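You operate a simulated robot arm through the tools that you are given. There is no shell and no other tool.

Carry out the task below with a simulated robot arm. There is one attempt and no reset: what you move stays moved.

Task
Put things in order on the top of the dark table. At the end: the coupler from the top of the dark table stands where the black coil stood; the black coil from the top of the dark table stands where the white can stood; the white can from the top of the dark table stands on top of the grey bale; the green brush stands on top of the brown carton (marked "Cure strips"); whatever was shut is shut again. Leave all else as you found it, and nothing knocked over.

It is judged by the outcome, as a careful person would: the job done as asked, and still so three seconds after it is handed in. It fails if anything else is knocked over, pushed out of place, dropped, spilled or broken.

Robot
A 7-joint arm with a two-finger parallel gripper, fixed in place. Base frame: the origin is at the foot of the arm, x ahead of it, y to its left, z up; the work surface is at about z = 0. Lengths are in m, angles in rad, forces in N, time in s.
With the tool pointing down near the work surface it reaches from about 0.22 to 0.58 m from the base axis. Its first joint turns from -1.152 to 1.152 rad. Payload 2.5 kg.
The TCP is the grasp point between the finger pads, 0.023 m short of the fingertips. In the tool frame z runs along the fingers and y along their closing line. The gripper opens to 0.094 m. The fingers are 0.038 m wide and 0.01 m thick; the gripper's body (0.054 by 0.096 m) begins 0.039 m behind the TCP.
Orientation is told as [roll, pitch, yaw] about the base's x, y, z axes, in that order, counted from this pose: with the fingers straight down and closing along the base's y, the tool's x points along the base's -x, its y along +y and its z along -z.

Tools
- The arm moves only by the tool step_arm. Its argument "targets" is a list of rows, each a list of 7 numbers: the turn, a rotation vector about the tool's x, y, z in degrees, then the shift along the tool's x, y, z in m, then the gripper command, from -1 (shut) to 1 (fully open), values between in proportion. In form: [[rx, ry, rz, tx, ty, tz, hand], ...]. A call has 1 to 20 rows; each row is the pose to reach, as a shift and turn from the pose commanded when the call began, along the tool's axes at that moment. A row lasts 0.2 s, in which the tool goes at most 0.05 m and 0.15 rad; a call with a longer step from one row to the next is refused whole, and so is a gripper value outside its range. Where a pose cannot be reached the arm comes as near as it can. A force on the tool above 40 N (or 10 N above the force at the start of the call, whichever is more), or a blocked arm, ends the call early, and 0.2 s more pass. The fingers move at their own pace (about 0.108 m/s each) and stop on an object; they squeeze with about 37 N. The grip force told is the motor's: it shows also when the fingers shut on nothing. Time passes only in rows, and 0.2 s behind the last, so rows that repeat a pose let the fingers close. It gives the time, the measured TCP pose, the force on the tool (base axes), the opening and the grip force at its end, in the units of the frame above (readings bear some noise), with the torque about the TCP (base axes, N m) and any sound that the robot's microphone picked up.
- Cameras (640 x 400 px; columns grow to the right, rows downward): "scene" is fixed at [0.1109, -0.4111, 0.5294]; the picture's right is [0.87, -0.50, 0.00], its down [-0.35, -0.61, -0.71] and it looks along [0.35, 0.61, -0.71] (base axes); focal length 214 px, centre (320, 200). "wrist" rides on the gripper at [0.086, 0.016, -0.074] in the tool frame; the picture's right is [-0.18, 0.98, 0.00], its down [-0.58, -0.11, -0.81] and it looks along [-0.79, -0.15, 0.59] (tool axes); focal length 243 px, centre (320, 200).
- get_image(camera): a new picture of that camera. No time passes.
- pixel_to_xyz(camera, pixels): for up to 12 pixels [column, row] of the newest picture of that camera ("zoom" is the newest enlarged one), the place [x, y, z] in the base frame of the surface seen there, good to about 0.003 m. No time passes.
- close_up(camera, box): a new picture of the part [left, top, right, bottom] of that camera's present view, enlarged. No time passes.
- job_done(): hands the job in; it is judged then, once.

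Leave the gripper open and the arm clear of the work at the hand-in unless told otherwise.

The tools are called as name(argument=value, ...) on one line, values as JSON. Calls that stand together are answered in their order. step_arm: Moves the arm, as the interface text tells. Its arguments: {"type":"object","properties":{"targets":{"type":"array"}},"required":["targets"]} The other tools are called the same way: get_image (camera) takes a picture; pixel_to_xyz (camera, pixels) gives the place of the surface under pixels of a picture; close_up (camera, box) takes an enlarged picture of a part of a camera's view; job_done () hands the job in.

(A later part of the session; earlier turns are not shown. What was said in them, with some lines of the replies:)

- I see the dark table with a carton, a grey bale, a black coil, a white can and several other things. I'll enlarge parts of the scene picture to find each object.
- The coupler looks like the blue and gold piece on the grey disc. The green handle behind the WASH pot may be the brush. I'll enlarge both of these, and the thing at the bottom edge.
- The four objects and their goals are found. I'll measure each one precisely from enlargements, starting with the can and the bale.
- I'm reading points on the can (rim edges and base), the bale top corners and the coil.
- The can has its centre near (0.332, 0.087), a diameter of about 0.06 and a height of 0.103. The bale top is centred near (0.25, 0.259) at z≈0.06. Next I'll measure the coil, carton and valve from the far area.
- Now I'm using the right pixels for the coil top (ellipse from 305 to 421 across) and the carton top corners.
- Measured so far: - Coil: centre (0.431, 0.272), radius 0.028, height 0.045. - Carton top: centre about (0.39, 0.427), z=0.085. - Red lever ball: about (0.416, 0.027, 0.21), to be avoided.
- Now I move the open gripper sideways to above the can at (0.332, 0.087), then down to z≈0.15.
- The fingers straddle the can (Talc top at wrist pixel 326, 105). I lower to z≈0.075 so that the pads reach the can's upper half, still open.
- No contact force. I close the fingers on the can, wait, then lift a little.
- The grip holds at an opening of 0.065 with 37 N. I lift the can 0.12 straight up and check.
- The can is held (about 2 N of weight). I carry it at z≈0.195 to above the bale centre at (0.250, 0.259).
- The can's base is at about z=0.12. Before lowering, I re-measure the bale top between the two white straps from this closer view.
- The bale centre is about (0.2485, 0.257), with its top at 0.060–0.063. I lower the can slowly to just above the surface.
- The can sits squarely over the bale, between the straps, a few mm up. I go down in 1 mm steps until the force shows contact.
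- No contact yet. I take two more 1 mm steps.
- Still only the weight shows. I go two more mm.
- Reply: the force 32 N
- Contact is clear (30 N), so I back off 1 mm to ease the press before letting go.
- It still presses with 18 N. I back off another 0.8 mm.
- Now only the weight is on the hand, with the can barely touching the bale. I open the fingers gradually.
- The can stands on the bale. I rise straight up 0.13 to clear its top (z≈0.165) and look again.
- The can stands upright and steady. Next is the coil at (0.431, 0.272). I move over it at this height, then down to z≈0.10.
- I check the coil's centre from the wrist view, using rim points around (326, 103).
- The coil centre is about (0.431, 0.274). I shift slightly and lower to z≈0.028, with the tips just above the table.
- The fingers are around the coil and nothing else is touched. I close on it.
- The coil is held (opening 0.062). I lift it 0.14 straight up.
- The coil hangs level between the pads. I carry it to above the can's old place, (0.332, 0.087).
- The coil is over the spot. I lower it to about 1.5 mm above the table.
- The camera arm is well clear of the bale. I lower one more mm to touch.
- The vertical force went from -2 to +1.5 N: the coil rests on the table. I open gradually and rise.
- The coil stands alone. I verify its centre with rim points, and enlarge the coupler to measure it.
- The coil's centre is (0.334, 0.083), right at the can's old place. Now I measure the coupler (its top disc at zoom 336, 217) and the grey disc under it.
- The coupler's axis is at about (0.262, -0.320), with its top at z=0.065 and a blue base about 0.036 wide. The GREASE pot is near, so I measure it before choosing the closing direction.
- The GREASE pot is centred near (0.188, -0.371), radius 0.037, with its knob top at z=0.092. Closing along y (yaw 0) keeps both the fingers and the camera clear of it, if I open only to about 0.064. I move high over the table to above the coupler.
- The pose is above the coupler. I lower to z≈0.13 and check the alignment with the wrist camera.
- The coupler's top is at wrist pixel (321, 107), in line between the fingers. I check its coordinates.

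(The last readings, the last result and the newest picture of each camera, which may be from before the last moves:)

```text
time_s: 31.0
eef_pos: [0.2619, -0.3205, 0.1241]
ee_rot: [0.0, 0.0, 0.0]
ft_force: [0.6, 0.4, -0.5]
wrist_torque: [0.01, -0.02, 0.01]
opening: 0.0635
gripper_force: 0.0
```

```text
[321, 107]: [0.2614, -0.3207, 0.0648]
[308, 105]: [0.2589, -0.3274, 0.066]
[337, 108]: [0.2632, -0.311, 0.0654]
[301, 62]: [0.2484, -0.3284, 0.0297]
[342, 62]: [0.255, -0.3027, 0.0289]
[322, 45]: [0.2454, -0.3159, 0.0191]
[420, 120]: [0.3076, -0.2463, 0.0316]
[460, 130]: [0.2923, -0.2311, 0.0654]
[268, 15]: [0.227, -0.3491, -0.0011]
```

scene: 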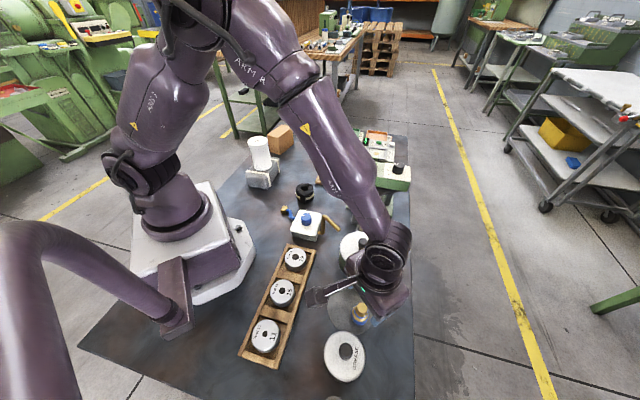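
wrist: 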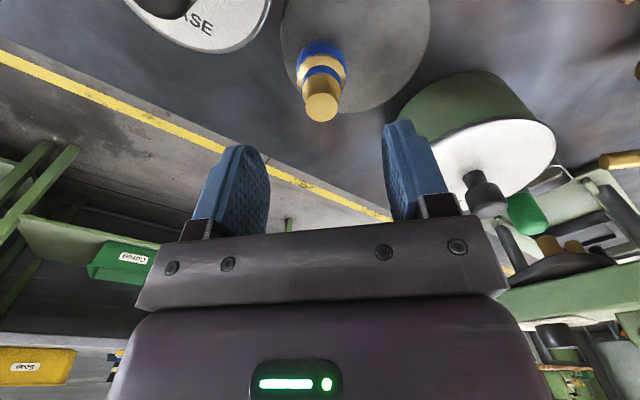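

The coupler's axis is at (0.261, -0.319). I lower to z≈0.032 around its blue base.

step_arm(targets=[[0, 0, 0, 0.0005, 0.001, 0.03, 0.35], [0, 0, 0, 0.0005, 0.001, 0.055, 0.35], [0, 0, 0, 0.0005, 0.001, 0.075, 0.35], [0, 0, 0, 0.0005, 0.001, 0.085, 0.35], [0, 0, 0, 0.0005, 0.001, 0.092, 0.35], [0, 0, 0, 0.0005, 0.001, 0.092, 0.35]])

get_image(camera="wrist")

close_up(camera="scene", box=[300, 220, 428, 300])

```text
time_s: 32.4
eef_pos: [0.2617, -0.3184, 0.0335]
ee_rot: [0.0, 0.001, 0.0]
ft_force: [-0.5, 0.6, 0.3]
wrist_torque: [0.0, 0.02, 0.01]
opening: 0.0633
gripper_force: 0.1
```

```text
taken
```

wrist: 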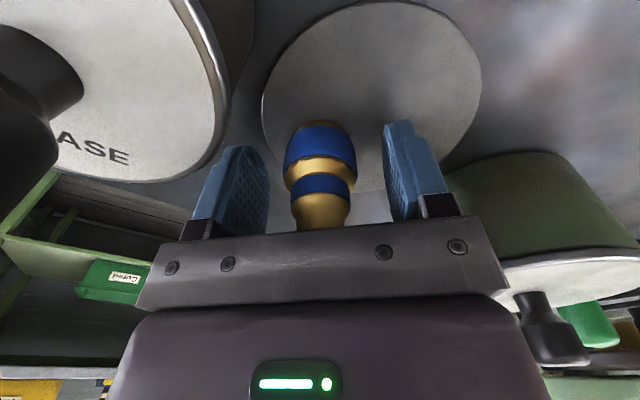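

```text
5.00 times, centred on (364, 260) of scene
```

zoom: 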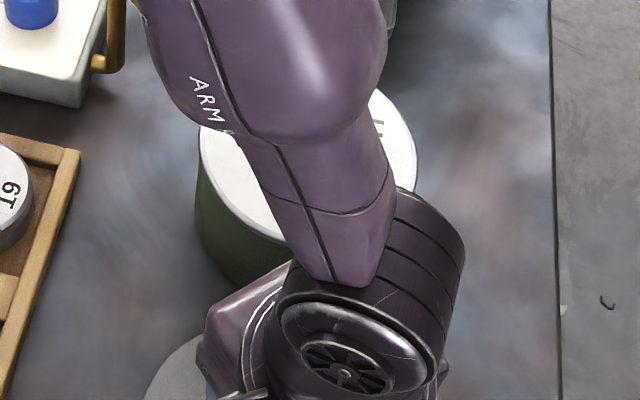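

The coupler is centred between the pads and nothing is touched. I close.

step_arm(targets=[[0, 0, 0, 0, 0, 0, -1], [0, 0, 0, 0, 0, 0, -1], [0, 0, 0, 0, 0, 0, -1], [0, 0, 0, 0, 0, 0, -1]])

get_image(camera="wrist")

```text
time_s: 33.4
eef_pos: [0.2609, -0.3175, 0.0323]
ee_rot: [0.0, 0.001, 0.001]
ft_force: [0.8, -0.5, 0.2]
wrist_torque: [-0.01, 0.01, 0.03]
opening: 0.0326
gripper_force: 37.2
```

```text
taken
```

wrist: 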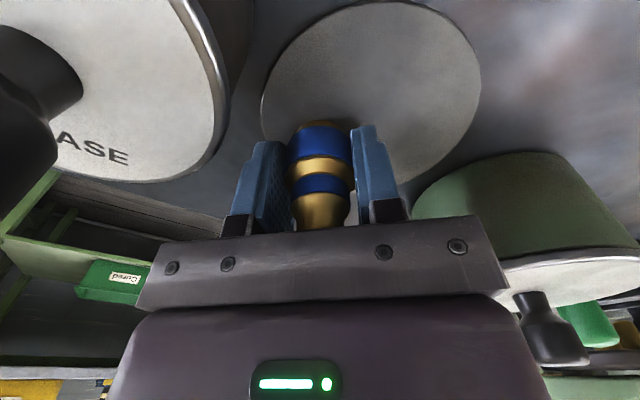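

The coupler is gripped at an opening of 0.033. I lift it straight up 0.2.

step_arm(targets=[[0, 0, 0, 0, 0, -0.01, -1], [0, 0, 0, 0, 0, -0.03, -1], [0, 0, 0, 0, 0, -0.06, -1], [0, 0, 0, 0, 0, -0.1, -1], [0, 0, 0, 0, 0, -0.15, -1], [0, 0, 0, 0, 0, -0.19, -1], [0, 0, 0, 0, 0, -0.22, -1], [0, 0, 0, 0, 0, -0.22, -1]])

get_image(camera="wrist")

get_image(camera="scene")

```text
time_s: 35.2
eef_pos: [0.2607, -0.3193, 0.2524]
ee_rot: [-0.001, 0.001, 0.001]
ft_force: [-0.5, -0.1, -1.6]
wrist_torque: [0.04, 0.01, -0.01]
opening: 0.0325
gripper_force: 36.9
```

```text
taken
```

wrist: 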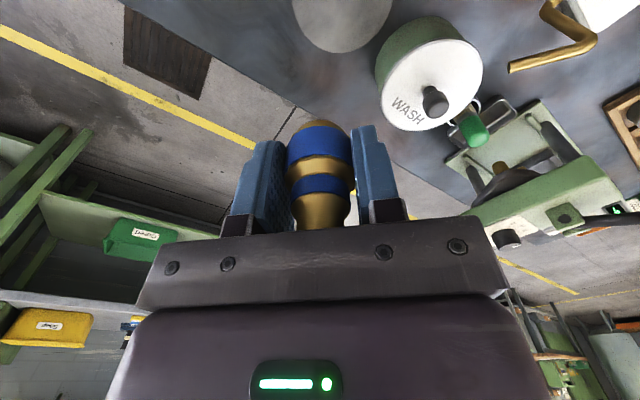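

```text
taken
```

scene: 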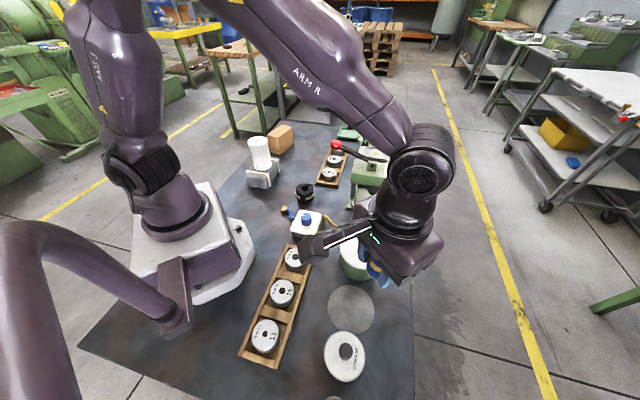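

The disc stayed in place and the coupler hangs straight. I carry it at z≈0.25 along x≈0.30, well clear of the red ball, then out to above the coil's old place (0.431, 0.273).

step_arm(targets=[[0, 0, 0, -0.005, 0.04, -0.01, -1], [0, 0, 0, -0.01, 0.08, -0.02, -1], [0, 0, 0, -0.015, 0.12, -0.02, -1], [0, 0, 0, -0.02, 0.16, -0.02, -1], [0, 0, 0, -0.025, 0.2, -0.02, -1], [0, 0, 0, -0.03, 0.24, -0.02, -1], [0, 0, 0, -0.035, 0.28, -0.02, -1], [0, 0, 0, -0.04, 0.32, -0.02, -1], [0, 0, 0, -0.045, 0.36, -0.02, -1], [0, 0, 0, -0.05, 0.4, -0.02, -1], [0, 0, 0, -0.055, 0.44, -0.02, -1], [0, 0, 0, -0.07, 0.475, -0.02, -1], [0, 0, 0, -0.095, 0.505, -0.02, -1], [0, 0, 0, -0.12, 0.535, -0.02, -1], [0, 0, 0, -0.145, 0.565, -0.02, -1], [0, 0, 0, -0.17, 0.592, -0.02, -1], [0, 0, 0, -0.17, 0.592, -0.02, -1]])

get_image(camera="scene")

get_image(camera="wrist")

```text
time_s: 38.8
eef_pos: [0.4319, 0.2737, 0.2723]
ee_rot: [0.0, 0.002, -0.001]
ft_force: [0.2, 0.6, -1.9]
wrist_torque: [-0.03, -0.01, -0.01]
opening: 0.0326
gripper_force: 37.2
```

```text
taken
```

scene: 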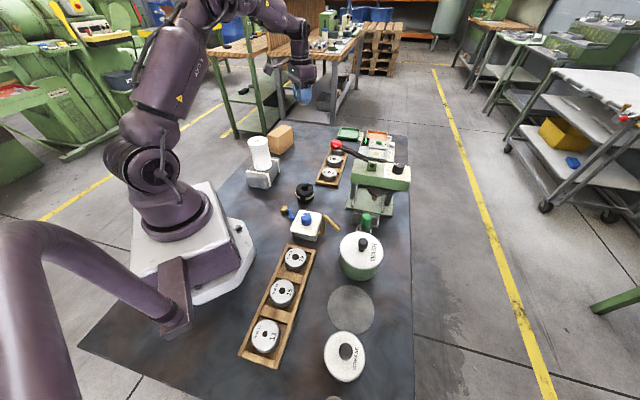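

```text
taken
```

wrist: 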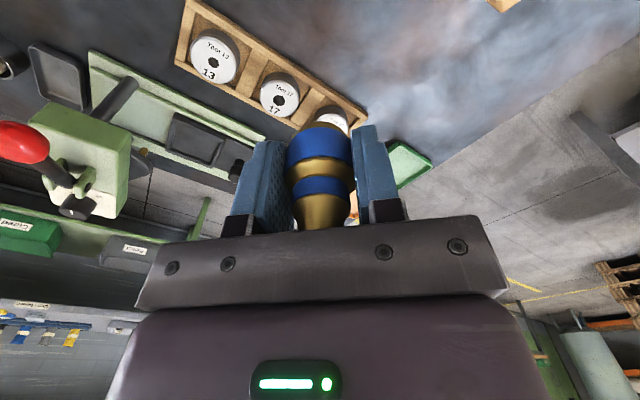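

The coupler is over the target. I lower it to z≈0.036, slowing at the end.

step_arm(targets=[[0, 0, 0, 0, 0, 0.045, -1], [0, 0, 0, 0, 0, 0.09, -1], [0, 0, 0, 0, 0, 0.135, -1], [0, 0, 0, 0, 0, 0.175, -1], [0, 0, 0, 0, 0, 0.205, -1], [0, 0, 0, 0, 0, 0.225, -1], [0, 0, 0, 0, 0, 0.236, -1], [0, 0, 0, 0, 0, 0.236, -1]])

close_up(camera="scene", box=[240, 110, 368, 190])

```text
time_s: 40.6
eef_pos: [0.4303, 0.2737, 0.0354]
ee_rot: [0.0, 0.0, 0.0]
ft_force: [0.3, 0.5, -1.4]
wrist_torque: [-0.02, -0.04, 0.01]
opening: 0.0326
gripper_force: 37.3
```

```text
5.00 times, centred on (304, 150) of scene
```

zoom: 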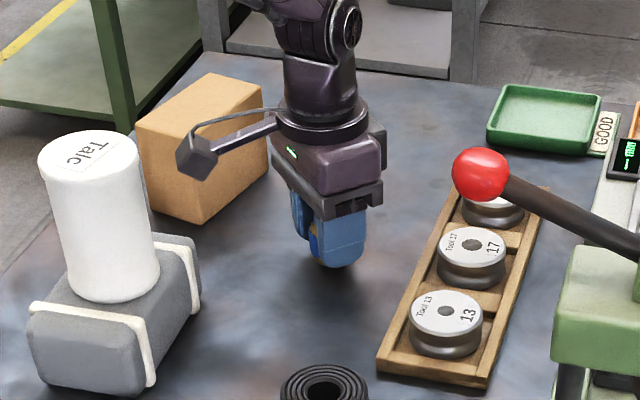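

I go down in small steps, watching the force.

step_arm(targets=[[0, 0, 0, 0, 0, 0.001, -1], [0, 0, 0, 0, 0, 0.002, -1], [0, 0, 0, 0, 0, 0.003, -1], [0, 0, 0, 0, 0, 0.003, -1]])

```text
time_s: 41.6
eef_pos: [0.4308, 0.2744, 0.0348]
ee_rot: [-0.001, 0.001, 0.0]
ft_force: [-0.8, 0.2, -1.3]
wrist_torque: [-0.01, 0.01, -0.02]
opening: 0.0324
gripper_force: 36.7
```

No contact yet. I take another 1 mm in small steps.

step_arm(targets=[[0, 0, 0, 0, 0, 0.0006, -1], [0, 0, 0, 0, 0, 0.0012, -1], [0, 0, 0, 0, 0, 0.0012, -1]])

```text
time_s: 42.4
eef_pos: [0.4307, 0.2731, 0.0318]
ee_rot: [0.0, 0.0, -0.002]
ft_force: [0.4, -0.3, -1.8]
wrist_torque: [0.01, -0.01, -0.03]
opening: 0.0327
gripper_force: 37.1
```

Still free. Another 1.2 mm.

step_arm(targets=[[0, 0, 0, 0, 0, 0.0006, -1], [0, 0, 0, 0, 0, 0.0012, -1], [0, 0, 0, 0, 0, 0.0012, -1]])

```text
time_s: 43.2
eef_pos: [0.4305, 0.274, 0.0312]
ee_rot: [-0.002, -0.001, 0.0]
ft_force: [1.0, -0.2, -2.2]
wrist_torque: [-0.01, 0.01, -0.05]
opening: 0.0325
gripper_force: 37.2
```

Still only the weight. Another 1 mm.

step_arm(targets=[[0, 0, 0, 0, 0, 0.0005, -1], [0, 0, 0, 0, 0, 0.001, -1], [0, 0, 0, 0, 0, 0.001, -1]])

```text
time_s: 44.0
eef_pos: [0.4306, 0.2731, 0.031]
ee_rot: [-0.002, 0.0, -0.001]
ft_force: [-0.3, 0.1, -1.4]
wrist_torque: [0.03, 0.02, 0.03]
opening: 0.0327
gripper_force: 36.9
```

Still -1.4 N. Another 1 mm.

step_arm(targets=[[0, 0, 0, 0, 0, 0.0005, -1], [0, 0, 0, 0, 0, 0.001, -1], [0, 0, 0, 0, 0, 0.001, -1]])

```text
time_s: 44.8
eef_pos: [0.4319, 0.2732, 0.0308]
ee_rot: [-0.003, 0.001, 0.001]
ft_force: [-1.3, -1.6, 5.2]
wrist_torque: [-0.04, 0.04, -0.02]
opening: 0.0328
gripper_force: 37.3
```

Contact is felt (5 N): the coupler is on the table. I open gradually and then rise.

step_arm(targets=[[0, 0, 0, 0, 0, 0, -0.28], [0, 0, 0, 0, 0, 0, -0.2], [0, 0, 0, 0, 0, 0, 0], [0, 0, 0, 0, 0, 0, 0.4], [0, 0, 0, 0, 0, 0, 0.6], [0, 0, 0, 0, 0, 0, 0.6], [0, 0, 0, 0, 0, -0.02, 0.6], [0, 0, 0, 0, 0, -0.06, 0.6], [0, 0, 0, 0, 0, -0.1, 0.6], [0, 0, 0, 0, 0, -0.15, 0.6], [0, 0, 0, 0, 0, -0.2, 0.6], [0, 0, 0, 0, 0, -0.25, 0.6], [0, 0, 0, 0, 0, -0.25, 0.6]])

close_up(camera="scene", box=[240, 110, 368, 190])

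get_image(camera="wrist")

```text
time_s: 47.6
eef_pos: [0.4311, 0.2716, 0.2813]
ee_rot: [0.001, 0.0, 0.001]
ft_force: [-0.6, -0.1, 0.3]
wrist_torque: [-0.01, 0.0, 0.0]
opening: 0.0752
gripper_force: 0.1
```

```text
5.00 times, centred on (304, 150) of scene
```

zoom: 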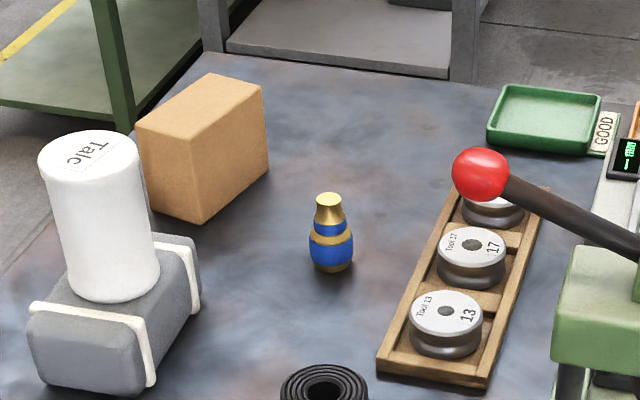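

```text
taken
```

wrist: 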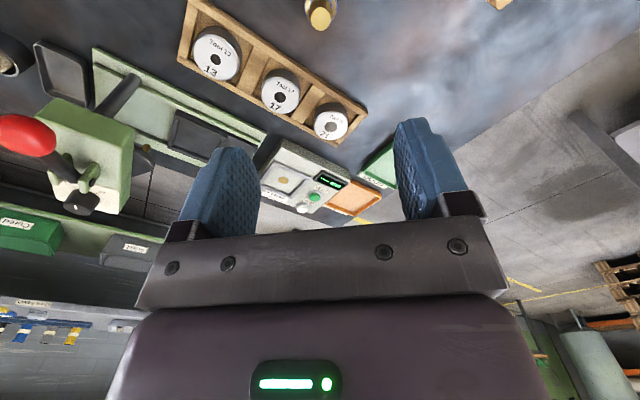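

The coupler stands at the coil's old place. Last is the brush. I move back along x≈0.30 to a viewpoint facing the brush, with the wrist camera looking along +x.

step_arm(targets=[[0, 0, 0, 0.03, -0.03, 0, 0.6], [0, 0, 0, 0.06, -0.06, 0, 0.6], [0, 0, 0, 0.09, -0.09, 0, 0.6], [0, 0, 0, 0.115, -0.125, 0, 0.6], [0, 0, 0, 0.13, -0.165, 0, 0.6], [0, 0, 0, 0.135, -0.205, 0, 0.6], [0, 0, 0, 0.14, -0.245, 0, 0.6], [0, 0, 0, 0.14, -0.285, 0, 0.6], [0, 0, 0, 0.14, -0.325, 0, 0.6], [0, 0, 0, 0.14, -0.36, 0, 0.6], [0, 0, 0, 0.14, -0.39, 0, 0.6], [0, 0, 0, 0.14, -0.39, 0, 0.6]])

get_image(camera="wrist")

get_image(camera="scene")

```text
time_s: 50.2
eef_pos: [0.2906, -0.1171, 0.2793]
ee_rot: [-0.001, -0.001, 0.0]
ft_force: [-0.3, 0.6, -0.1]
wrist_torque: [-0.01, -0.04, -0.01]
opening: 0.0752
gripper_force: 0.1
```

```text
taken
```

wrist: 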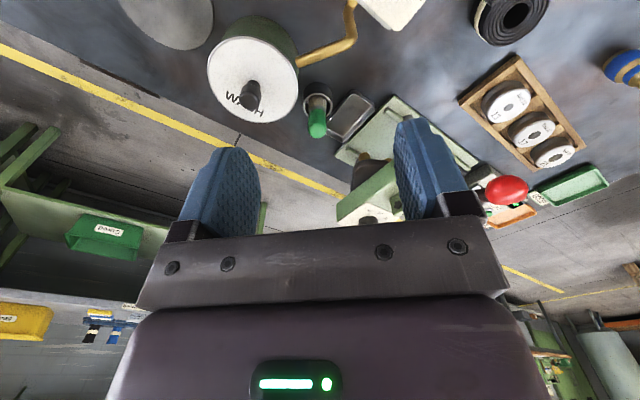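

```text
taken
```

scene: 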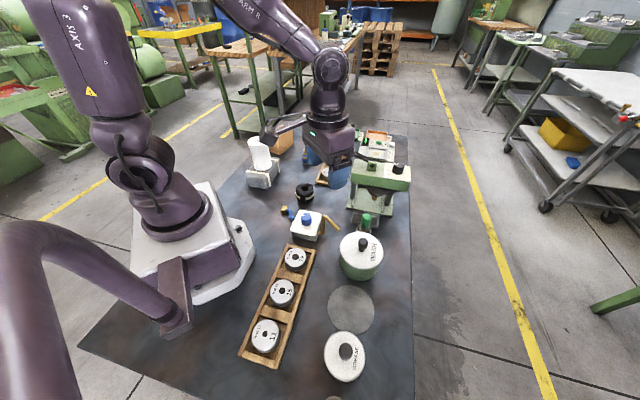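

The brush is seen in the wrist view near (317, 115). I enlarge it from both cameras.

close_up(camera="scene", box=[335, 200, 399, 240])

close_up(camera="wrist", box=[253, 70, 381, 150])

```text
10.00 times, centred on (367, 220) of scene
```

zoom: 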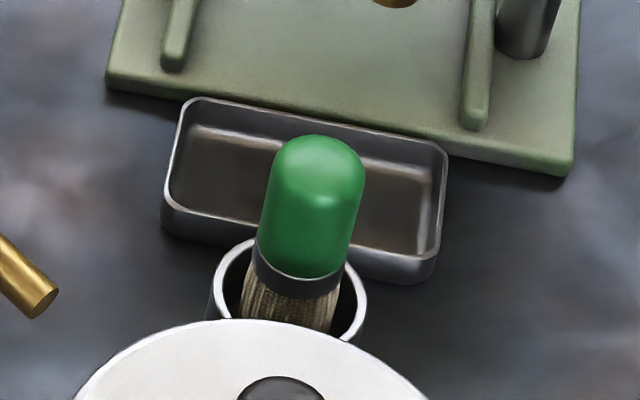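

```text
5.00 times, centred on (317, 110) of wrist
```

zoom: 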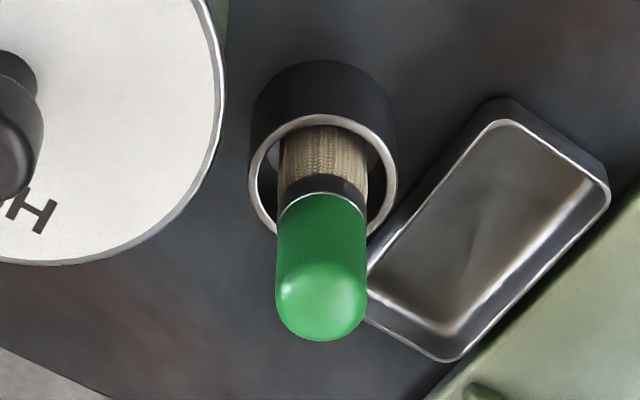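

The brush stands about upright in a small cup. I measure the handle, cup rim, WASH lid edge and drip tray from this zoom.

pixel_to_xyz(camera="zoom", pixels=[[322, 300], [322, 270], [282, 240], [362, 240], [322, 205], [322, 185], [253, 175], [392, 180], [322, 119], [322, 150], [222, 120], [375, 275]])

pixel_to_xyz(camera="zoom", pixels=[[320, 335], [300, 320], [345, 320], [290, 225], [355, 225], [440, 360], [605, 195], [490, 110], [600, 260], [440, 390], [205, 200], [10, 130]])

```text
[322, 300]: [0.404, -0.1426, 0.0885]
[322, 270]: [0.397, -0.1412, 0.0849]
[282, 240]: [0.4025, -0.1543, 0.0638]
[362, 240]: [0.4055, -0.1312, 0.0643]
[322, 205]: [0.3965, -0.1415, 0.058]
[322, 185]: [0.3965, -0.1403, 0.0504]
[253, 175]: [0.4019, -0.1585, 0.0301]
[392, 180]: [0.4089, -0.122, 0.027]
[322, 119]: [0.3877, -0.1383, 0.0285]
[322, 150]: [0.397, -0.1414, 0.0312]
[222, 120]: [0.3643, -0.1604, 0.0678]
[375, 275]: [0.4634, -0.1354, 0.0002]
```

```text
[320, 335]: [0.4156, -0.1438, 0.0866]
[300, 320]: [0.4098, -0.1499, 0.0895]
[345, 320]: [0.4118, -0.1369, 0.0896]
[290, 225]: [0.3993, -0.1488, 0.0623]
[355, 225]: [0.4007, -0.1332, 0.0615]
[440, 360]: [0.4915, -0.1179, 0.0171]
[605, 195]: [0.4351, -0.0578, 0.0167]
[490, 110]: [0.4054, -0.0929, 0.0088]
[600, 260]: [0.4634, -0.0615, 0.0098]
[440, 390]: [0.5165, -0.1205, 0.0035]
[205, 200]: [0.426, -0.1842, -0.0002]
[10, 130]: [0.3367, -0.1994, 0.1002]
```

The brush axis is about (0.406, -0.1425), with the handle at z 0.055–0.09. The cup rim is at z≈0.03, the WASH lid edge about 0.042 away and its knob top at z=0.10. Before going in, I measure the press head and lever nearby.

close_up(camera="scene", box=[320, 130, 416, 190])

pixel_to_xyz(camera="wrist", pixels=[[345, 222], [375, 218], [340, 205], [395, 165], [356, 180], [370, 210]])

```text
6.67 times, centred on (368, 160) of scene
```

zoom: 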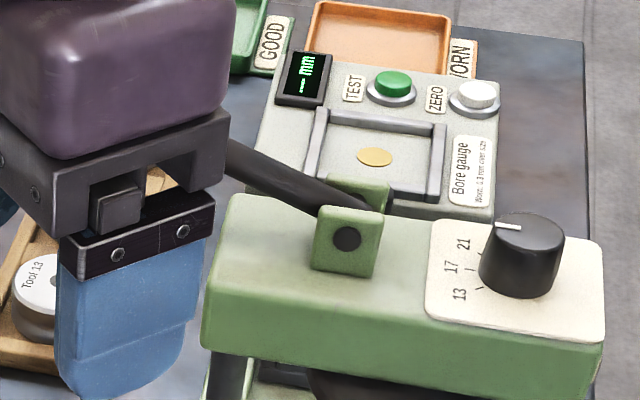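

```text
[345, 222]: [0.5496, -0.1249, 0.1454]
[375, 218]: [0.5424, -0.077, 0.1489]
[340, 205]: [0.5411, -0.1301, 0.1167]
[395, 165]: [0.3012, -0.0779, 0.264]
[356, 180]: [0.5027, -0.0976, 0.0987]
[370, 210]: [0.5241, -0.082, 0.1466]
```

pixel_to_xyz(camera="zoom", pixels=[[205, 340], [215, 300], [400, 378], [590, 390], [320, 265], [348, 238], [240, 205], [600, 345], [250, 160], [500, 250], [330, 190]])

```text
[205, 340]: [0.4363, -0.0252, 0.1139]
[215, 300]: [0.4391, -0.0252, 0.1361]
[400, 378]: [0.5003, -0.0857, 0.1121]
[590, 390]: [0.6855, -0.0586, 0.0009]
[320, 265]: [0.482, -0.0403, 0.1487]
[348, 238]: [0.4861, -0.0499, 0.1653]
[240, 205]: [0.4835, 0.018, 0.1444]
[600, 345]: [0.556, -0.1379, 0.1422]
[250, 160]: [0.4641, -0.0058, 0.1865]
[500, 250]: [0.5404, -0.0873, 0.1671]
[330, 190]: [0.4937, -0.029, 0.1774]
```

The press head's front edge is about 0.10 m from the brush, so there is room. I set the opening to about 0.05, move above the brush and lower to z≈0.13.

step_arm(targets=[[0, 0, 0, -0.035, -0.008, 0, 0.06], [0, 0, 0, -0.07, -0.016, 0, 0.06], [0, 0, 0, -0.1, -0.022, 0, 0.06], [0, 0, 0, -0.1155, -0.0255, 0, 0.06], [0, 0, 0, -0.1155, -0.0255, 0.04, 0.06], [0, 0, 0, -0.1155, -0.0255, 0.08, 0.06], [0, 0, 0, -0.1155, -0.0255, 0.12, 0.06], [0, 0, 0, -0.1155, -0.0255, 0.14, 0.06], [0, 0, 0, -0.1155, -0.0255, 0.14, 0.06]])

get_image(camera="wrist")

close_up(camera="scene", box=[310, 180, 438, 260])

```text
time_s: 52.2
eef_pos: [0.408, -0.142, 0.1393]
ee_rot: [0.0, 0.001, 0.0]
ft_force: [-0.2, 0.2, -0.7]
wrist_torque: [0.01, -0.01, -0.01]
opening: 0.0499
gripper_force: 0.0
```

```text
taken
```

wrist: 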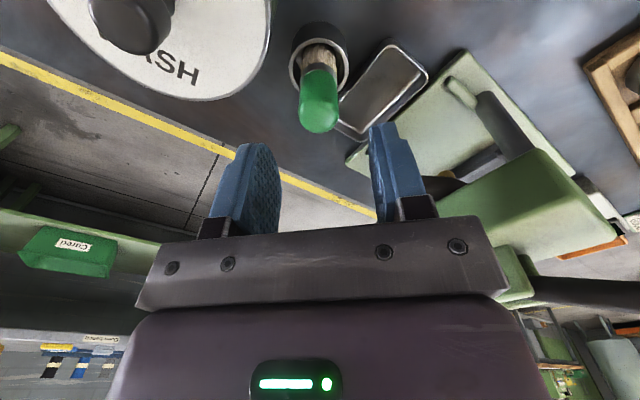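

```text
5.00 times, centred on (374, 220) of scene
```

zoom: 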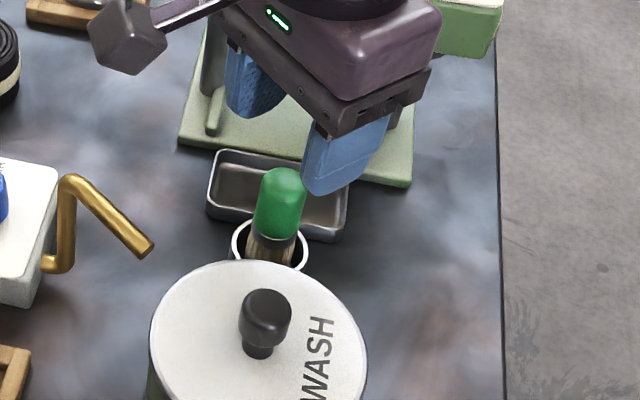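

The brush handle (wrist pixel 319, 105) lies between the finger lines. I check its coordinates once more from here.

pixel_to_xyz(camera="wrist", pixels=[[320, 118], [303, 100], [336, 100], [319, 95], [318, 128], [302, 85], [335, 82], [245, 80]])

```text
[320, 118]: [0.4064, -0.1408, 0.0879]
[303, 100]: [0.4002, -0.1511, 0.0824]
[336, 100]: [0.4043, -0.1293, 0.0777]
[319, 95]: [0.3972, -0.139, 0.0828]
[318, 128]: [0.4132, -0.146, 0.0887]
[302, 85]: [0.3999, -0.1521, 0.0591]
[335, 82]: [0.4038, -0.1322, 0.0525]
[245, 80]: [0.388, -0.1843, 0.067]
```

The axis is confirmed at (0.406, -0.1415). The WASH lid edge is close to the -y finger, so I measure it more exactly.

pixel_to_xyz(camera="wrist", pixels=[[266, 30], [268, 15], [260, 57], [252, 70], [236, 86], [215, 95], [150, 90], [130, 45]])

```text
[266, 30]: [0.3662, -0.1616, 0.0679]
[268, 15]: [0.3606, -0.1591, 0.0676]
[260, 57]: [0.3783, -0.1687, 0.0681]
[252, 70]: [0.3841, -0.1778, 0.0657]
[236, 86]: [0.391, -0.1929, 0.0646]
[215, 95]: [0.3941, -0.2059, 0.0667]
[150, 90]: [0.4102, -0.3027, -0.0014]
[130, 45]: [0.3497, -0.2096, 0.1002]
```

The lid circle is centred at (0.345, -0.207) with radius 0.0495. With an opening of 0.038 and a 2 mm shift to +x the finger stays about 8 mm clear of it. I narrow the opening and lower to z≈0.079.

step_arm(targets=[[0, 0, 0, -0.002, 0.0005, 0, -0.19], [0, 0, 0, -0.002, 0.0005, 0.015, -0.19], [0, 0, 0, -0.002, 0.0005, 0.03, -0.19], [0, 0, 0, -0.002, 0.0005, 0.045, -0.19], [0, 0, 0, -0.002, 0.0005, 0.055, -0.19], [0, 0, 0, -0.002, 0.0005, 0.06, -0.19], [0, 0, 0, -0.002, 0.0005, 0.06, -0.19]])

get_image(camera="wrist")

close_up(camera="scene", box=[310, 180, 438, 260])

```text
time_s: 53.8
eef_pos: [0.4089, -0.1407, 0.0794]
ee_rot: [0.0, -0.001, 0.0]
ft_force: [-0.1, 0.9, -0.8]
wrist_torque: [-0.02, -0.03, -0.02]
opening: 0.0382
gripper_force: 0.0
```

```text
taken
```

wrist: 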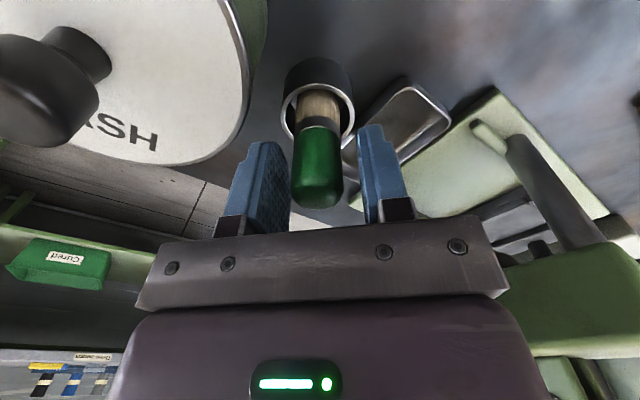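

```text
5.00 times, centred on (374, 220) of scene
```

zoom: 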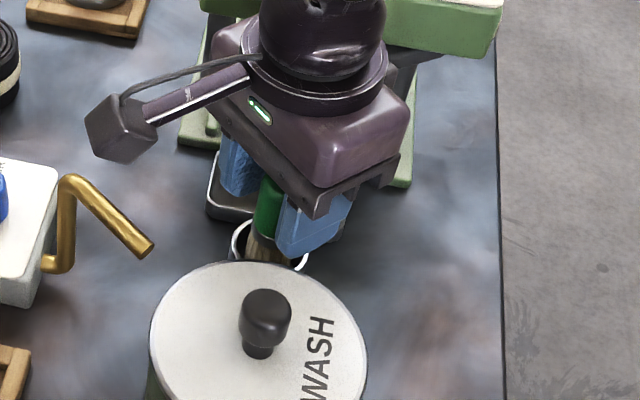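

The green handle is between the pads. I close on it.

step_arm(targets=[[0, 0, 0, 0, 0, 0, -1], [0, 0, 0, 0, 0, 0, -1], [0, 0, 0, 0, 0, 0, -1], [0, 0, 0, 0, 0, 0, -1]])

get_image(camera="wrist")

```text
time_s: 54.8
eef_pos: [0.4076, -0.14, 0.0791]
ee_rot: [0.0, -0.001, -0.001]
ft_force: [0.9, 0.3, 0.4]
wrist_torque: [0.0, 0.01, 0.01]
opening: 0.0245
gripper_force: 37.0
```

```text
taken
```

wrist: 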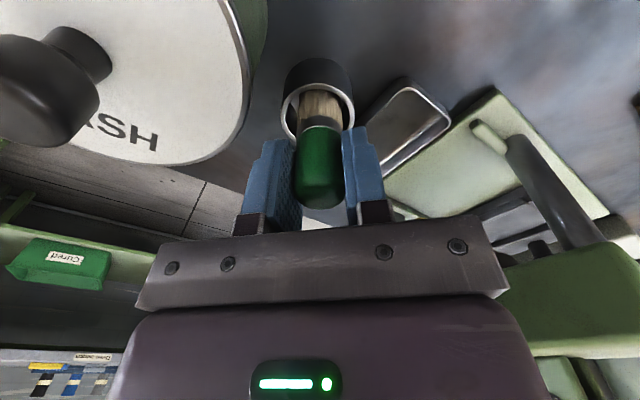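

The grip is firm at 0.0245. I lift slowly by 0.045, out of the cup, and check that the cup stays.

step_arm(targets=[[0, 0, 0, 0, 0, -0.006, -1], [0, 0, 0, 0, 0, -0.014, -1], [0, 0, 0, 0, 0, -0.024, -1], [0, 0, 0, 0, 0, -0.034, -1], [0, 0, 0, 0, 0, -0.045, -1], [0, 0, 0, 0, 0, -0.045, -1]])

get_image(camera="wrist")

close_up(camera="scene", box=[310, 180, 438, 260])

```text
time_s: 56.2
eef_pos: [0.4085, -0.1402, 0.1247]
ee_rot: [0.002, -0.002, -0.002]
ft_force: [0.9, 0.9, -0.8]
wrist_torque: [0.02, 0.01, 0.03]
opening: 0.0242
gripper_force: 36.8
```

```text
taken
```

wrist: 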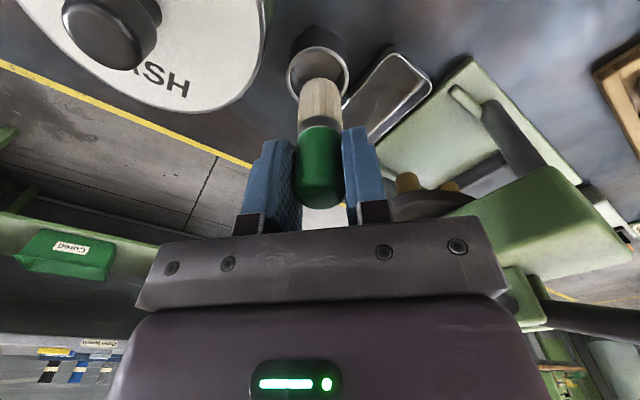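

```text
5.00 times, centred on (374, 220) of scene
```

zoom: 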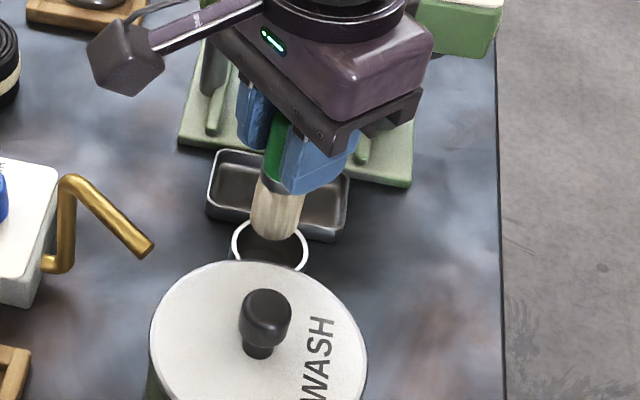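

The brush is out, the cup stayed put. I lift further to z≈0.28, then measure the brush tip.

step_arm(targets=[[0, 0, 0, 0, 0, -0.03, -1], [0, 0, 0, 0, 0, -0.07, -1], [0, 0, 0, 0, 0, -0.11, -1], [0, 0, 0, 0, 0, -0.15, -1], [0, 0, 0, 0, 0, -0.16, -1], [0, 0, 0, 0, 0, -0.16, -1]])

close_up(camera="scene", box=[310, 120, 438, 200])

close_up(camera="wrist", box=[240, 50, 400, 250])

```text
time_s: 57.6
eef_pos: [0.408, -0.141, 0.2843]
ee_rot: [0.0, 0.0, 0.001]
ft_force: [-0.9, 0.0, -1.3]
wrist_torque: [0.0, 0.0, -0.04]
opening: 0.0245
gripper_force: 36.7
```

```text
5.00 times, centred on (374, 160) of scene
```

zoom: 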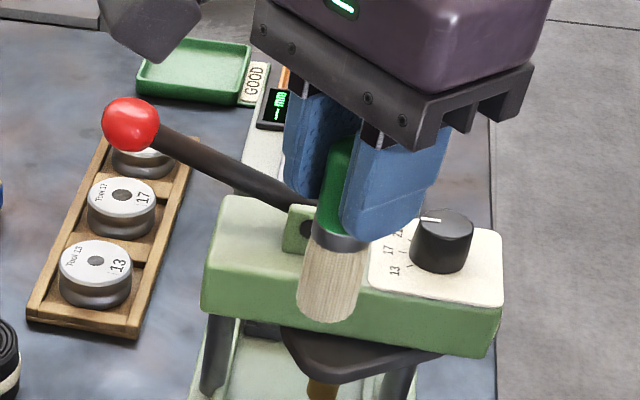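

```text
2.00 times, centred on (320, 150) of wrist
```

zoom: 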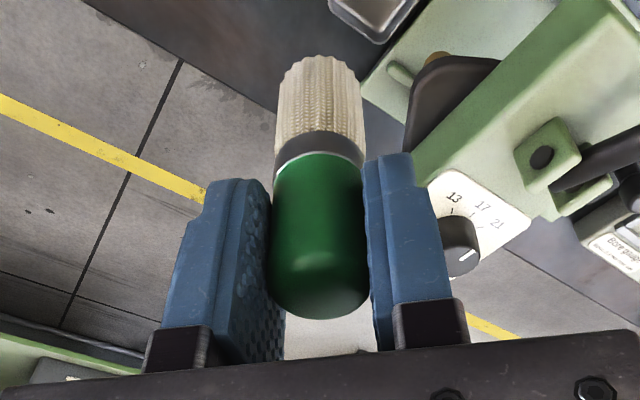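

The brush hangs straight. I measure the bristle tip from this zoom.

pixel_to_xyz(camera="zoom", pixels=[[318, 66], [285, 72], [352, 74], [320, 120], [320, 165], [318, 300]])

get_image(camera="scene")

```text
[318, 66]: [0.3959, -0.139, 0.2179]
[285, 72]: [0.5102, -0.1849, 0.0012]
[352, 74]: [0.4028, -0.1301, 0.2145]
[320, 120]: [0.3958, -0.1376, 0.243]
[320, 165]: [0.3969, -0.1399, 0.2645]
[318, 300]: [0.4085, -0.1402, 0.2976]
```

```text
taken
```

scene: 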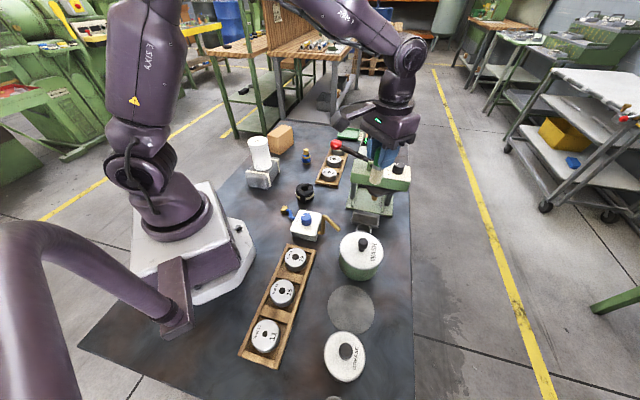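

The tip is about 0.075 below the TCP. I take the brush back to x≈0.31, across well clear of the red ball, then out to above the carton at (0.379, 0.417).

step_arm(targets=[[0, 0, 0, 0.0333, 0, 0, -1], [0, 0, 0, 0.0667, 0, 0, -1], [0, 0, 0, 0.1, 0, 0, -1], [0, 0, 0, 0.1, 0.036, 0, -1], [0, 0, 0, 0.1, 0.072, 0, -1], [0, 0, 0, 0.1, 0.108, 0, -1], [0, 0, 0, 0.1, 0.144, 0, -1], [0, 0, 0, 0.1, 0.18, 0, -1], [0, 0, 0, 0.1, 0.216, 0, -1], [0, 0, 0, 0.1, 0.252, 0, -1], [0, 0, 0, 0.1, 0.29, 0, -1], [0, 0, 0, 0.09, 0.328, 0, -1], [0, 0, 0, 0.08, 0.366, 0, -1], [0, 0, 0, 0.07, 0.404, 0, -1], [0, 0, 0, 0.06, 0.442, 0, -1], [0, 0, 0, 0.05, 0.48, 0, -1], [0, 0, 0, 0.04, 0.52, 0, -1], [0, 0, 0, 0.029, 0.558, 0, -1], [0, 0, 0, 0.029, 0.558, 0, -1]])

get_image(camera="wrist")

get_image(camera="scene")

```text
time_s: 61.6
eef_pos: [0.379, 0.4163, 0.2836]
ee_rot: [-0.002, 0.002, 0.001]
ft_force: [-0.1, -0.9, -1.0]
wrist_torque: [-0.02, -0.02, 0.0]
opening: 0.0244
gripper_force: 37.2
```

```text
taken
```

wrist: 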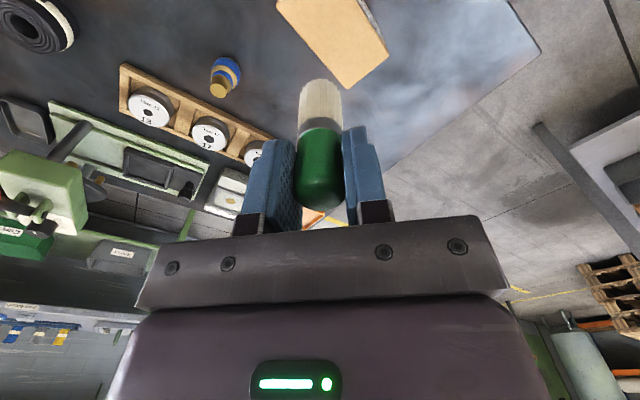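

```text
taken
```

scene: 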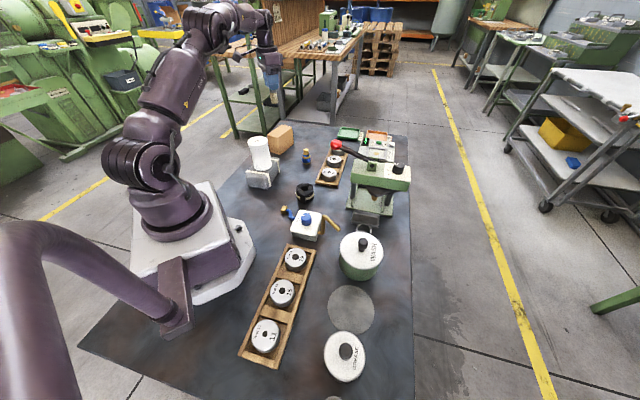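

The pose is reached. I check the carton top's outline from the wrist view.

close_up(camera="wrist", box=[240, 0, 400, 100])

pixel_to_xyz(camera="wrist", pixels=[[382, 55], [352, 82], [284, 6], [330, 40], [365, 15], [318, 60], [345, 60]])

```text
4.00 times, centred on (320, 50) of wrist
```

zoom: 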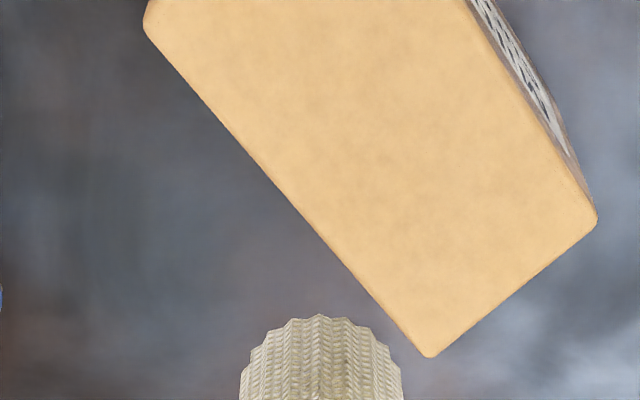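

```text
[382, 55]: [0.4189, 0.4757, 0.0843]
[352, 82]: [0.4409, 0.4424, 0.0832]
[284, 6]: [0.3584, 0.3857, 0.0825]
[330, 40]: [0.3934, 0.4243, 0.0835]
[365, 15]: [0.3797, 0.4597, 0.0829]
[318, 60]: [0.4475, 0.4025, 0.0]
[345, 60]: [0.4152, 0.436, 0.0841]
```

The carton top is centred at about (0.390, 0.428), z≈0.084, and a printed label shows on its far side. The brush will land about 0.012 from the centre. I lower it to just above the top.

step_arm(targets=[[0, 0, 0, -0.003, 0.004, 0.035, -1], [0, 0, 0, -0.003, 0.004, 0.07, -1], [0, 0, 0, -0.003, 0.004, 0.095, -1], [0, 0, 0, -0.003, 0.004, 0.11, -1], [0, 0, 0, -0.003, 0.004, 0.117, -1], [0, 0, 0, -0.003, 0.004, 0.117, -1]])

close_up(camera="scene", box=[232, 90, 328, 150])

get_image(camera="wrist")

```text
time_s: 63.0
eef_pos: [0.3834, 0.4203, 0.1667]
ee_rot: [0.0, 0.001, 0.0]
ft_force: [-0.5, 0.1, -0.6]
wrist_torque: [-0.02, -0.02, 0.02]
opening: 0.0241
gripper_force: 36.7
```

```text
6.67 times, centred on (280, 120) of scene
```

zoom: 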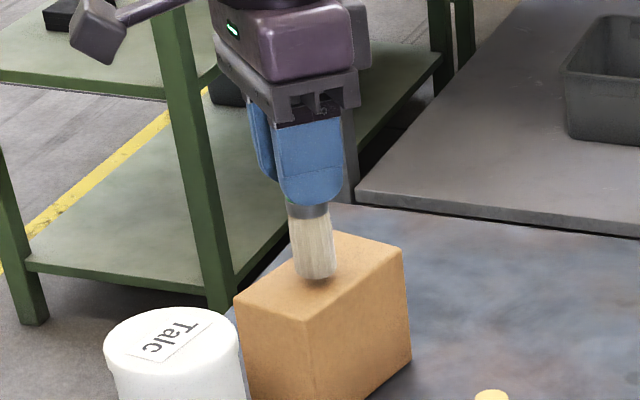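

```text
taken
```

wrist: 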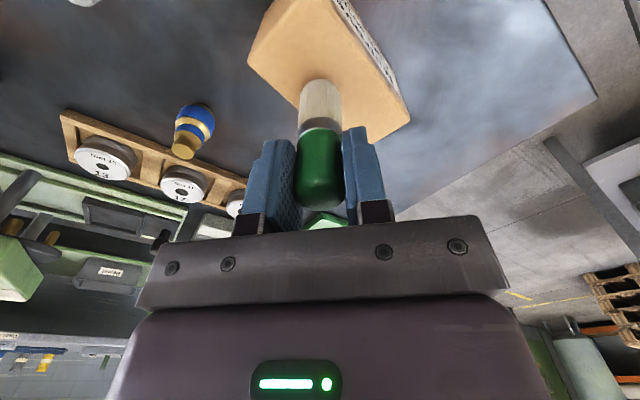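

The brush is over the carton top, a few mm above it. I lower in 1 mm steps.

step_arm(targets=[[0, 0, 0, 0, 0, 0.001, -1], [0, 0, 0, 0, 0, 0.002, -1], [0, 0, 0, 0, 0, 0.003, -1], [0, 0, 0, 0, 0, 0.003, -1]])

```text
time_s: 64.0
eef_pos: [0.3828, 0.4196, 0.1643]
ee_rot: [-0.001, 0.0, 0.0]
ft_force: [-0.4, 0.7, 0.0]
wrist_torque: [0.01, 0.0, -0.02]
opening: 0.0244
gripper_force: 37.0
```

The force reads about zero, within noise. I continue in half-mm steps.

step_arm(targets=[[0, 0, 0, 0, 0, 0.0005, -1], [0, 0, 0, 0, 0, 0.001, -1], [0, 0, 0, 0, 0, 0.001, -1]])

close_up(camera="scene", box=[248, 100, 312, 140])

```text
time_s: 64.8
eef_pos: [0.3831, 0.4204, 0.1622]
ee_rot: [-0.001, 0.0, 0.0]
ft_force: [-0.4, 0.3, -0.1]
wrist_torque: [0.0, 0.01, 0.01]
opening: 0.0244
gripper_force: 36.7
```

```text
10.00 times, centred on (280, 120) of scene
```

zoom: 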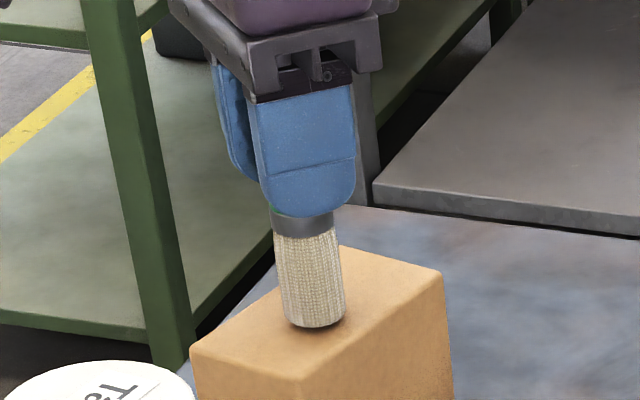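

Contact is very near in the picture. I take another 1 mm.

step_arm(targets=[[0, 0, 0, 0, 0, 0.0005, -1], [0, 0, 0, 0, 0, 0.001, -1], [0, 0, 0, 0, 0, 0.001, -1]])

```text
time_s: 65.6
eef_pos: [0.3829, 0.4201, 0.1623]
ee_rot: [-0.001, 0.0, -0.001]
ft_force: [0.0, -0.7, -1.0]
wrist_torque: [0.01, -0.02, 0.02]
opening: 0.0241
gripper_force: 37.1
```

Still free (-1.0 N). Another 1 mm.

step_arm(targets=[[0, 0, 0, 0, 0, 0.0005, -1], [0, 0, 0, 0, 0, 0.001, -1], [0, 0, 0, 0, 0, 0.001, -1]])

```text
time_s: 66.4
eef_pos: [0.3833, 0.4209, 0.1617]
ee_rot: [-0.001, 0.002, -0.001]
ft_force: [0.0, 0.2, -1.3]
wrist_torque: [0.02, 0.02, -0.01]
opening: 0.0243
gripper_force: 36.7
```

Still free. Another 1 mm.

step_arm(targets=[[0, 0, 0, 0, 0, 0.0005, -1], [0, 0, 0, 0, 0, 0.001, -1], [0, 0, 0, 0, 0, 0.001, -1]])

```text
time_s: 67.2
eef_pos: [0.3829, 0.4197, 0.1606]
ee_rot: [0.0, -0.001, 0.0]
ft_force: [-0.5, 0.0, -0.3]
wrist_torque: [-0.03, -0.01, 0.01]
opening: 0.0244
gripper_force: 37.1
```

Maybe the first touch, but not certain. Half a mm more.

step_arm(targets=[[0, 0, 0, 0, 0, 0.0005, -1], [0, 0, 0, 0, 0, 0.0005, -1], [0, 0, 0, 0, 0, 0.0005, -1]])

```text
time_s: 68.0
eef_pos: [0.3828, 0.4202, 0.1601]
ee_rot: [0.0, 0.0, -0.001]
ft_force: [-0.4, 0.0, 2.1]
wrist_torque: [-0.03, 0.06, -0.02]
opening: 0.0243
gripper_force: 37.3
```

There is contact now (+2 N). I open gradually, hold, and take a look before rising.

step_arm(targets=[[0, 0, 0, 0, 0, 0, -0.46], [0, 0, 0, 0, 0, 0, -0.4], [0, 0, 0, 0, 0, 0, -0.2], [0, 0, 0, 0, 0, 0, 0.1], [0, 0, 0, 0, 0, 0, 0.4], [0, 0, 0, 0, 0, 0, 0.4]])

close_up(camera="scene", box=[248, 100, 312, 140])

get_image(camera="wrist")

```text
time_s: 69.4
eef_pos: [0.383, 0.4209, 0.1604]
ee_rot: [-0.001, 0.001, 0.0]
ft_force: [0.2, 0.2, 0.1]
wrist_torque: [0.03, -0.01, -0.01]
opening: 0.066
gripper_force: 0.1
```

```text
10.00 times, centred on (280, 120) of scene
```

zoom: 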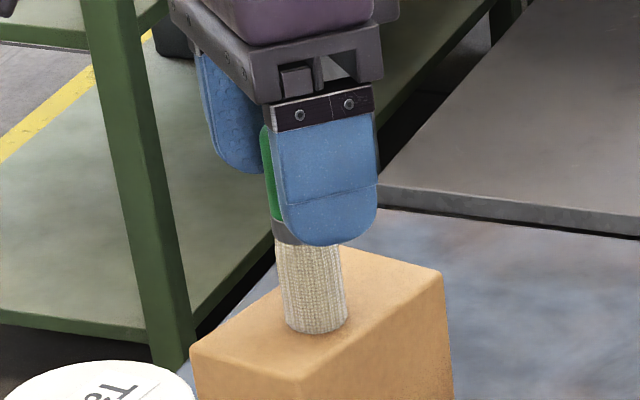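

```text
taken
```

wrist: 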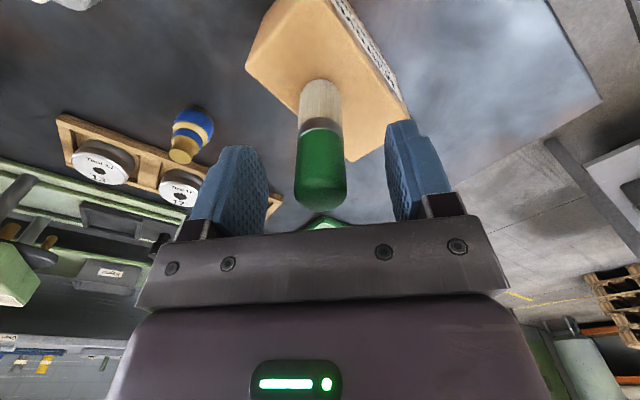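

The brush stands by itself. I rise straight up, 0.13 m, clear of its top, then draw back to a free spot above the table.

step_arm(targets=[[0, 0, 0, 0, 0, -0.02, 0.4], [0, 0, 0, 0, 0, -0.05, 0.4], [0, 0, 0, 0, 0, -0.09, 0.4], [0, 0, 0, 0, 0, -0.13, 0.6], [0, 0, 0, 0, 0, -0.16, 1], [0, 0, 0, 0.015, -0.04, -0.16, 1], [0, 0, 0, 0.03, -0.08, -0.16, 1], [0, 0, 0, 0.045, -0.12, -0.16, 1], [0, 0, 0, 0.06, -0.16, -0.16, 1], [0, 0, 0, 0.065, -0.2, -0.16, 1], [0, 0, 0, 0.065, -0.24, -0.16, 1], [0, 0, 0, 0.065, -0.28, -0.16, 1], [0, 0, 0, 0.065, -0.32, -0.16, 1], [0, 0, 0, 0.065, -0.36, -0.16, 1], [0, 0, 0, 0.065, -0.4, -0.16, 1], [0, 0, 0, 0.065, -0.4, -0.16, 1]])

get_image(camera="scene")

close_up(camera="scene", box=[230, 105, 358, 185])

close_up(camera="scene", box=[230, 175, 422, 295])

close_up(camera="scene", box=[200, 275, 400, 400])

```text
time_s: 72.8
eef_pos: [0.3189, 0.0179, 0.3201]
ee_rot: [0.001, 0.001, -0.001]
ft_force: [0.9, 0.4, -0.5]
wrist_torque: [0.03, 0.03, -0.04]
opening: 0.0939
gripper_force: 0.1
```

```text
taken
```

scene: 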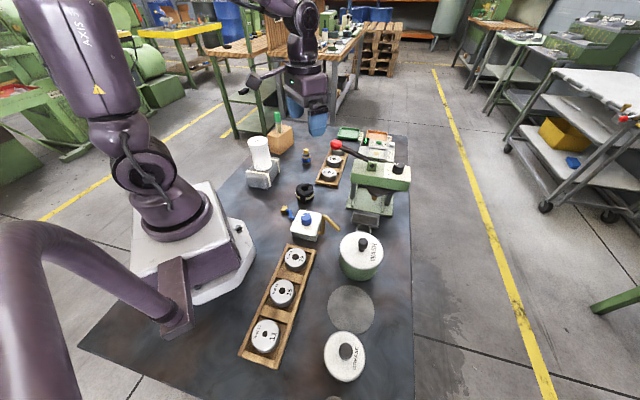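

```text
5.00 times, centred on (294, 145) of scene
```

zoom: 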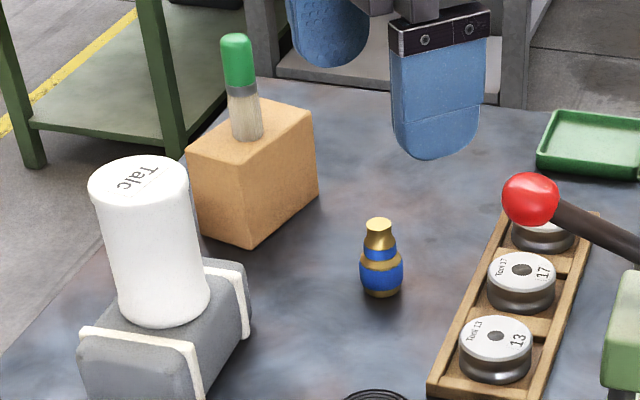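

```text
3.33 times, centred on (326, 235) of scene
```

zoom: 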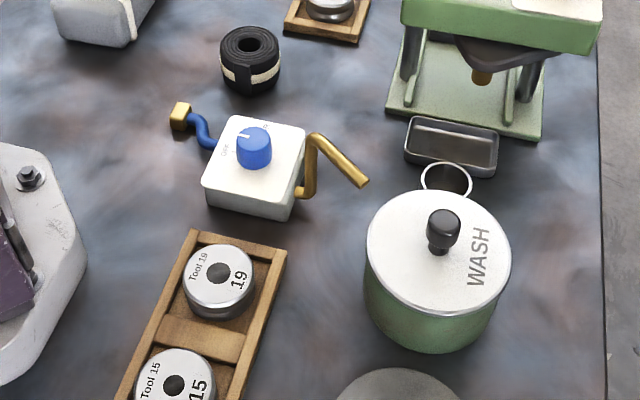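

```text
3.20 times, centred on (300, 338) of scene
```

zoom: 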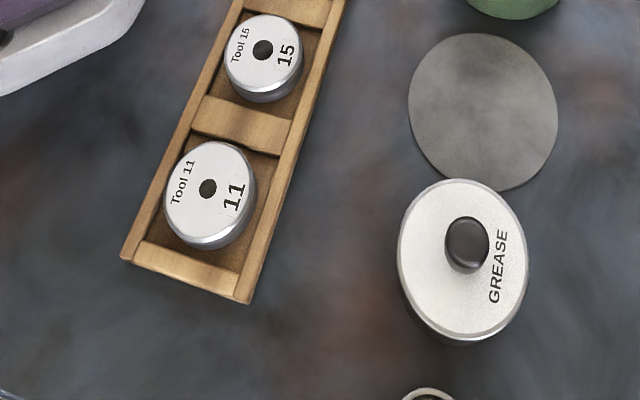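

Final check of the pictures:
- The can stands on the bale.
- The coil stands at the can's old place.
- The coupler stands at the coil's old place.
- The brush stands upright on the carton.

Both pots are still lidded, and the cup, drip tray, disc, racks, valve and press look unchanged. The gripper is open and the arm is clear, so I hand in the job.

job_done()

```text
The job is handed in.
```

The job is done and handed in; I don't have the judge's result.

- **White can:** it stands on top of the grey bale, between the two straps.
- **Black coil:** it stands where the white can stood, within about 4 mm.
- **Coupler:** it stands where the black coil stood.
- **Green brush:** it stands upright on the brown carton, bristles down, a little off the centre of the top. I took it from the small cup beside the WASH pot.

I could see printing on the carton's far side but could not read "Cure strips". It was the only brown carton I saw on the table.

I did not open anything, and the WASH and GREASE pots still have their lids on. In the last pictures nothing else looked moved or knocked over. The gripper is open and the arm is clear of the work.
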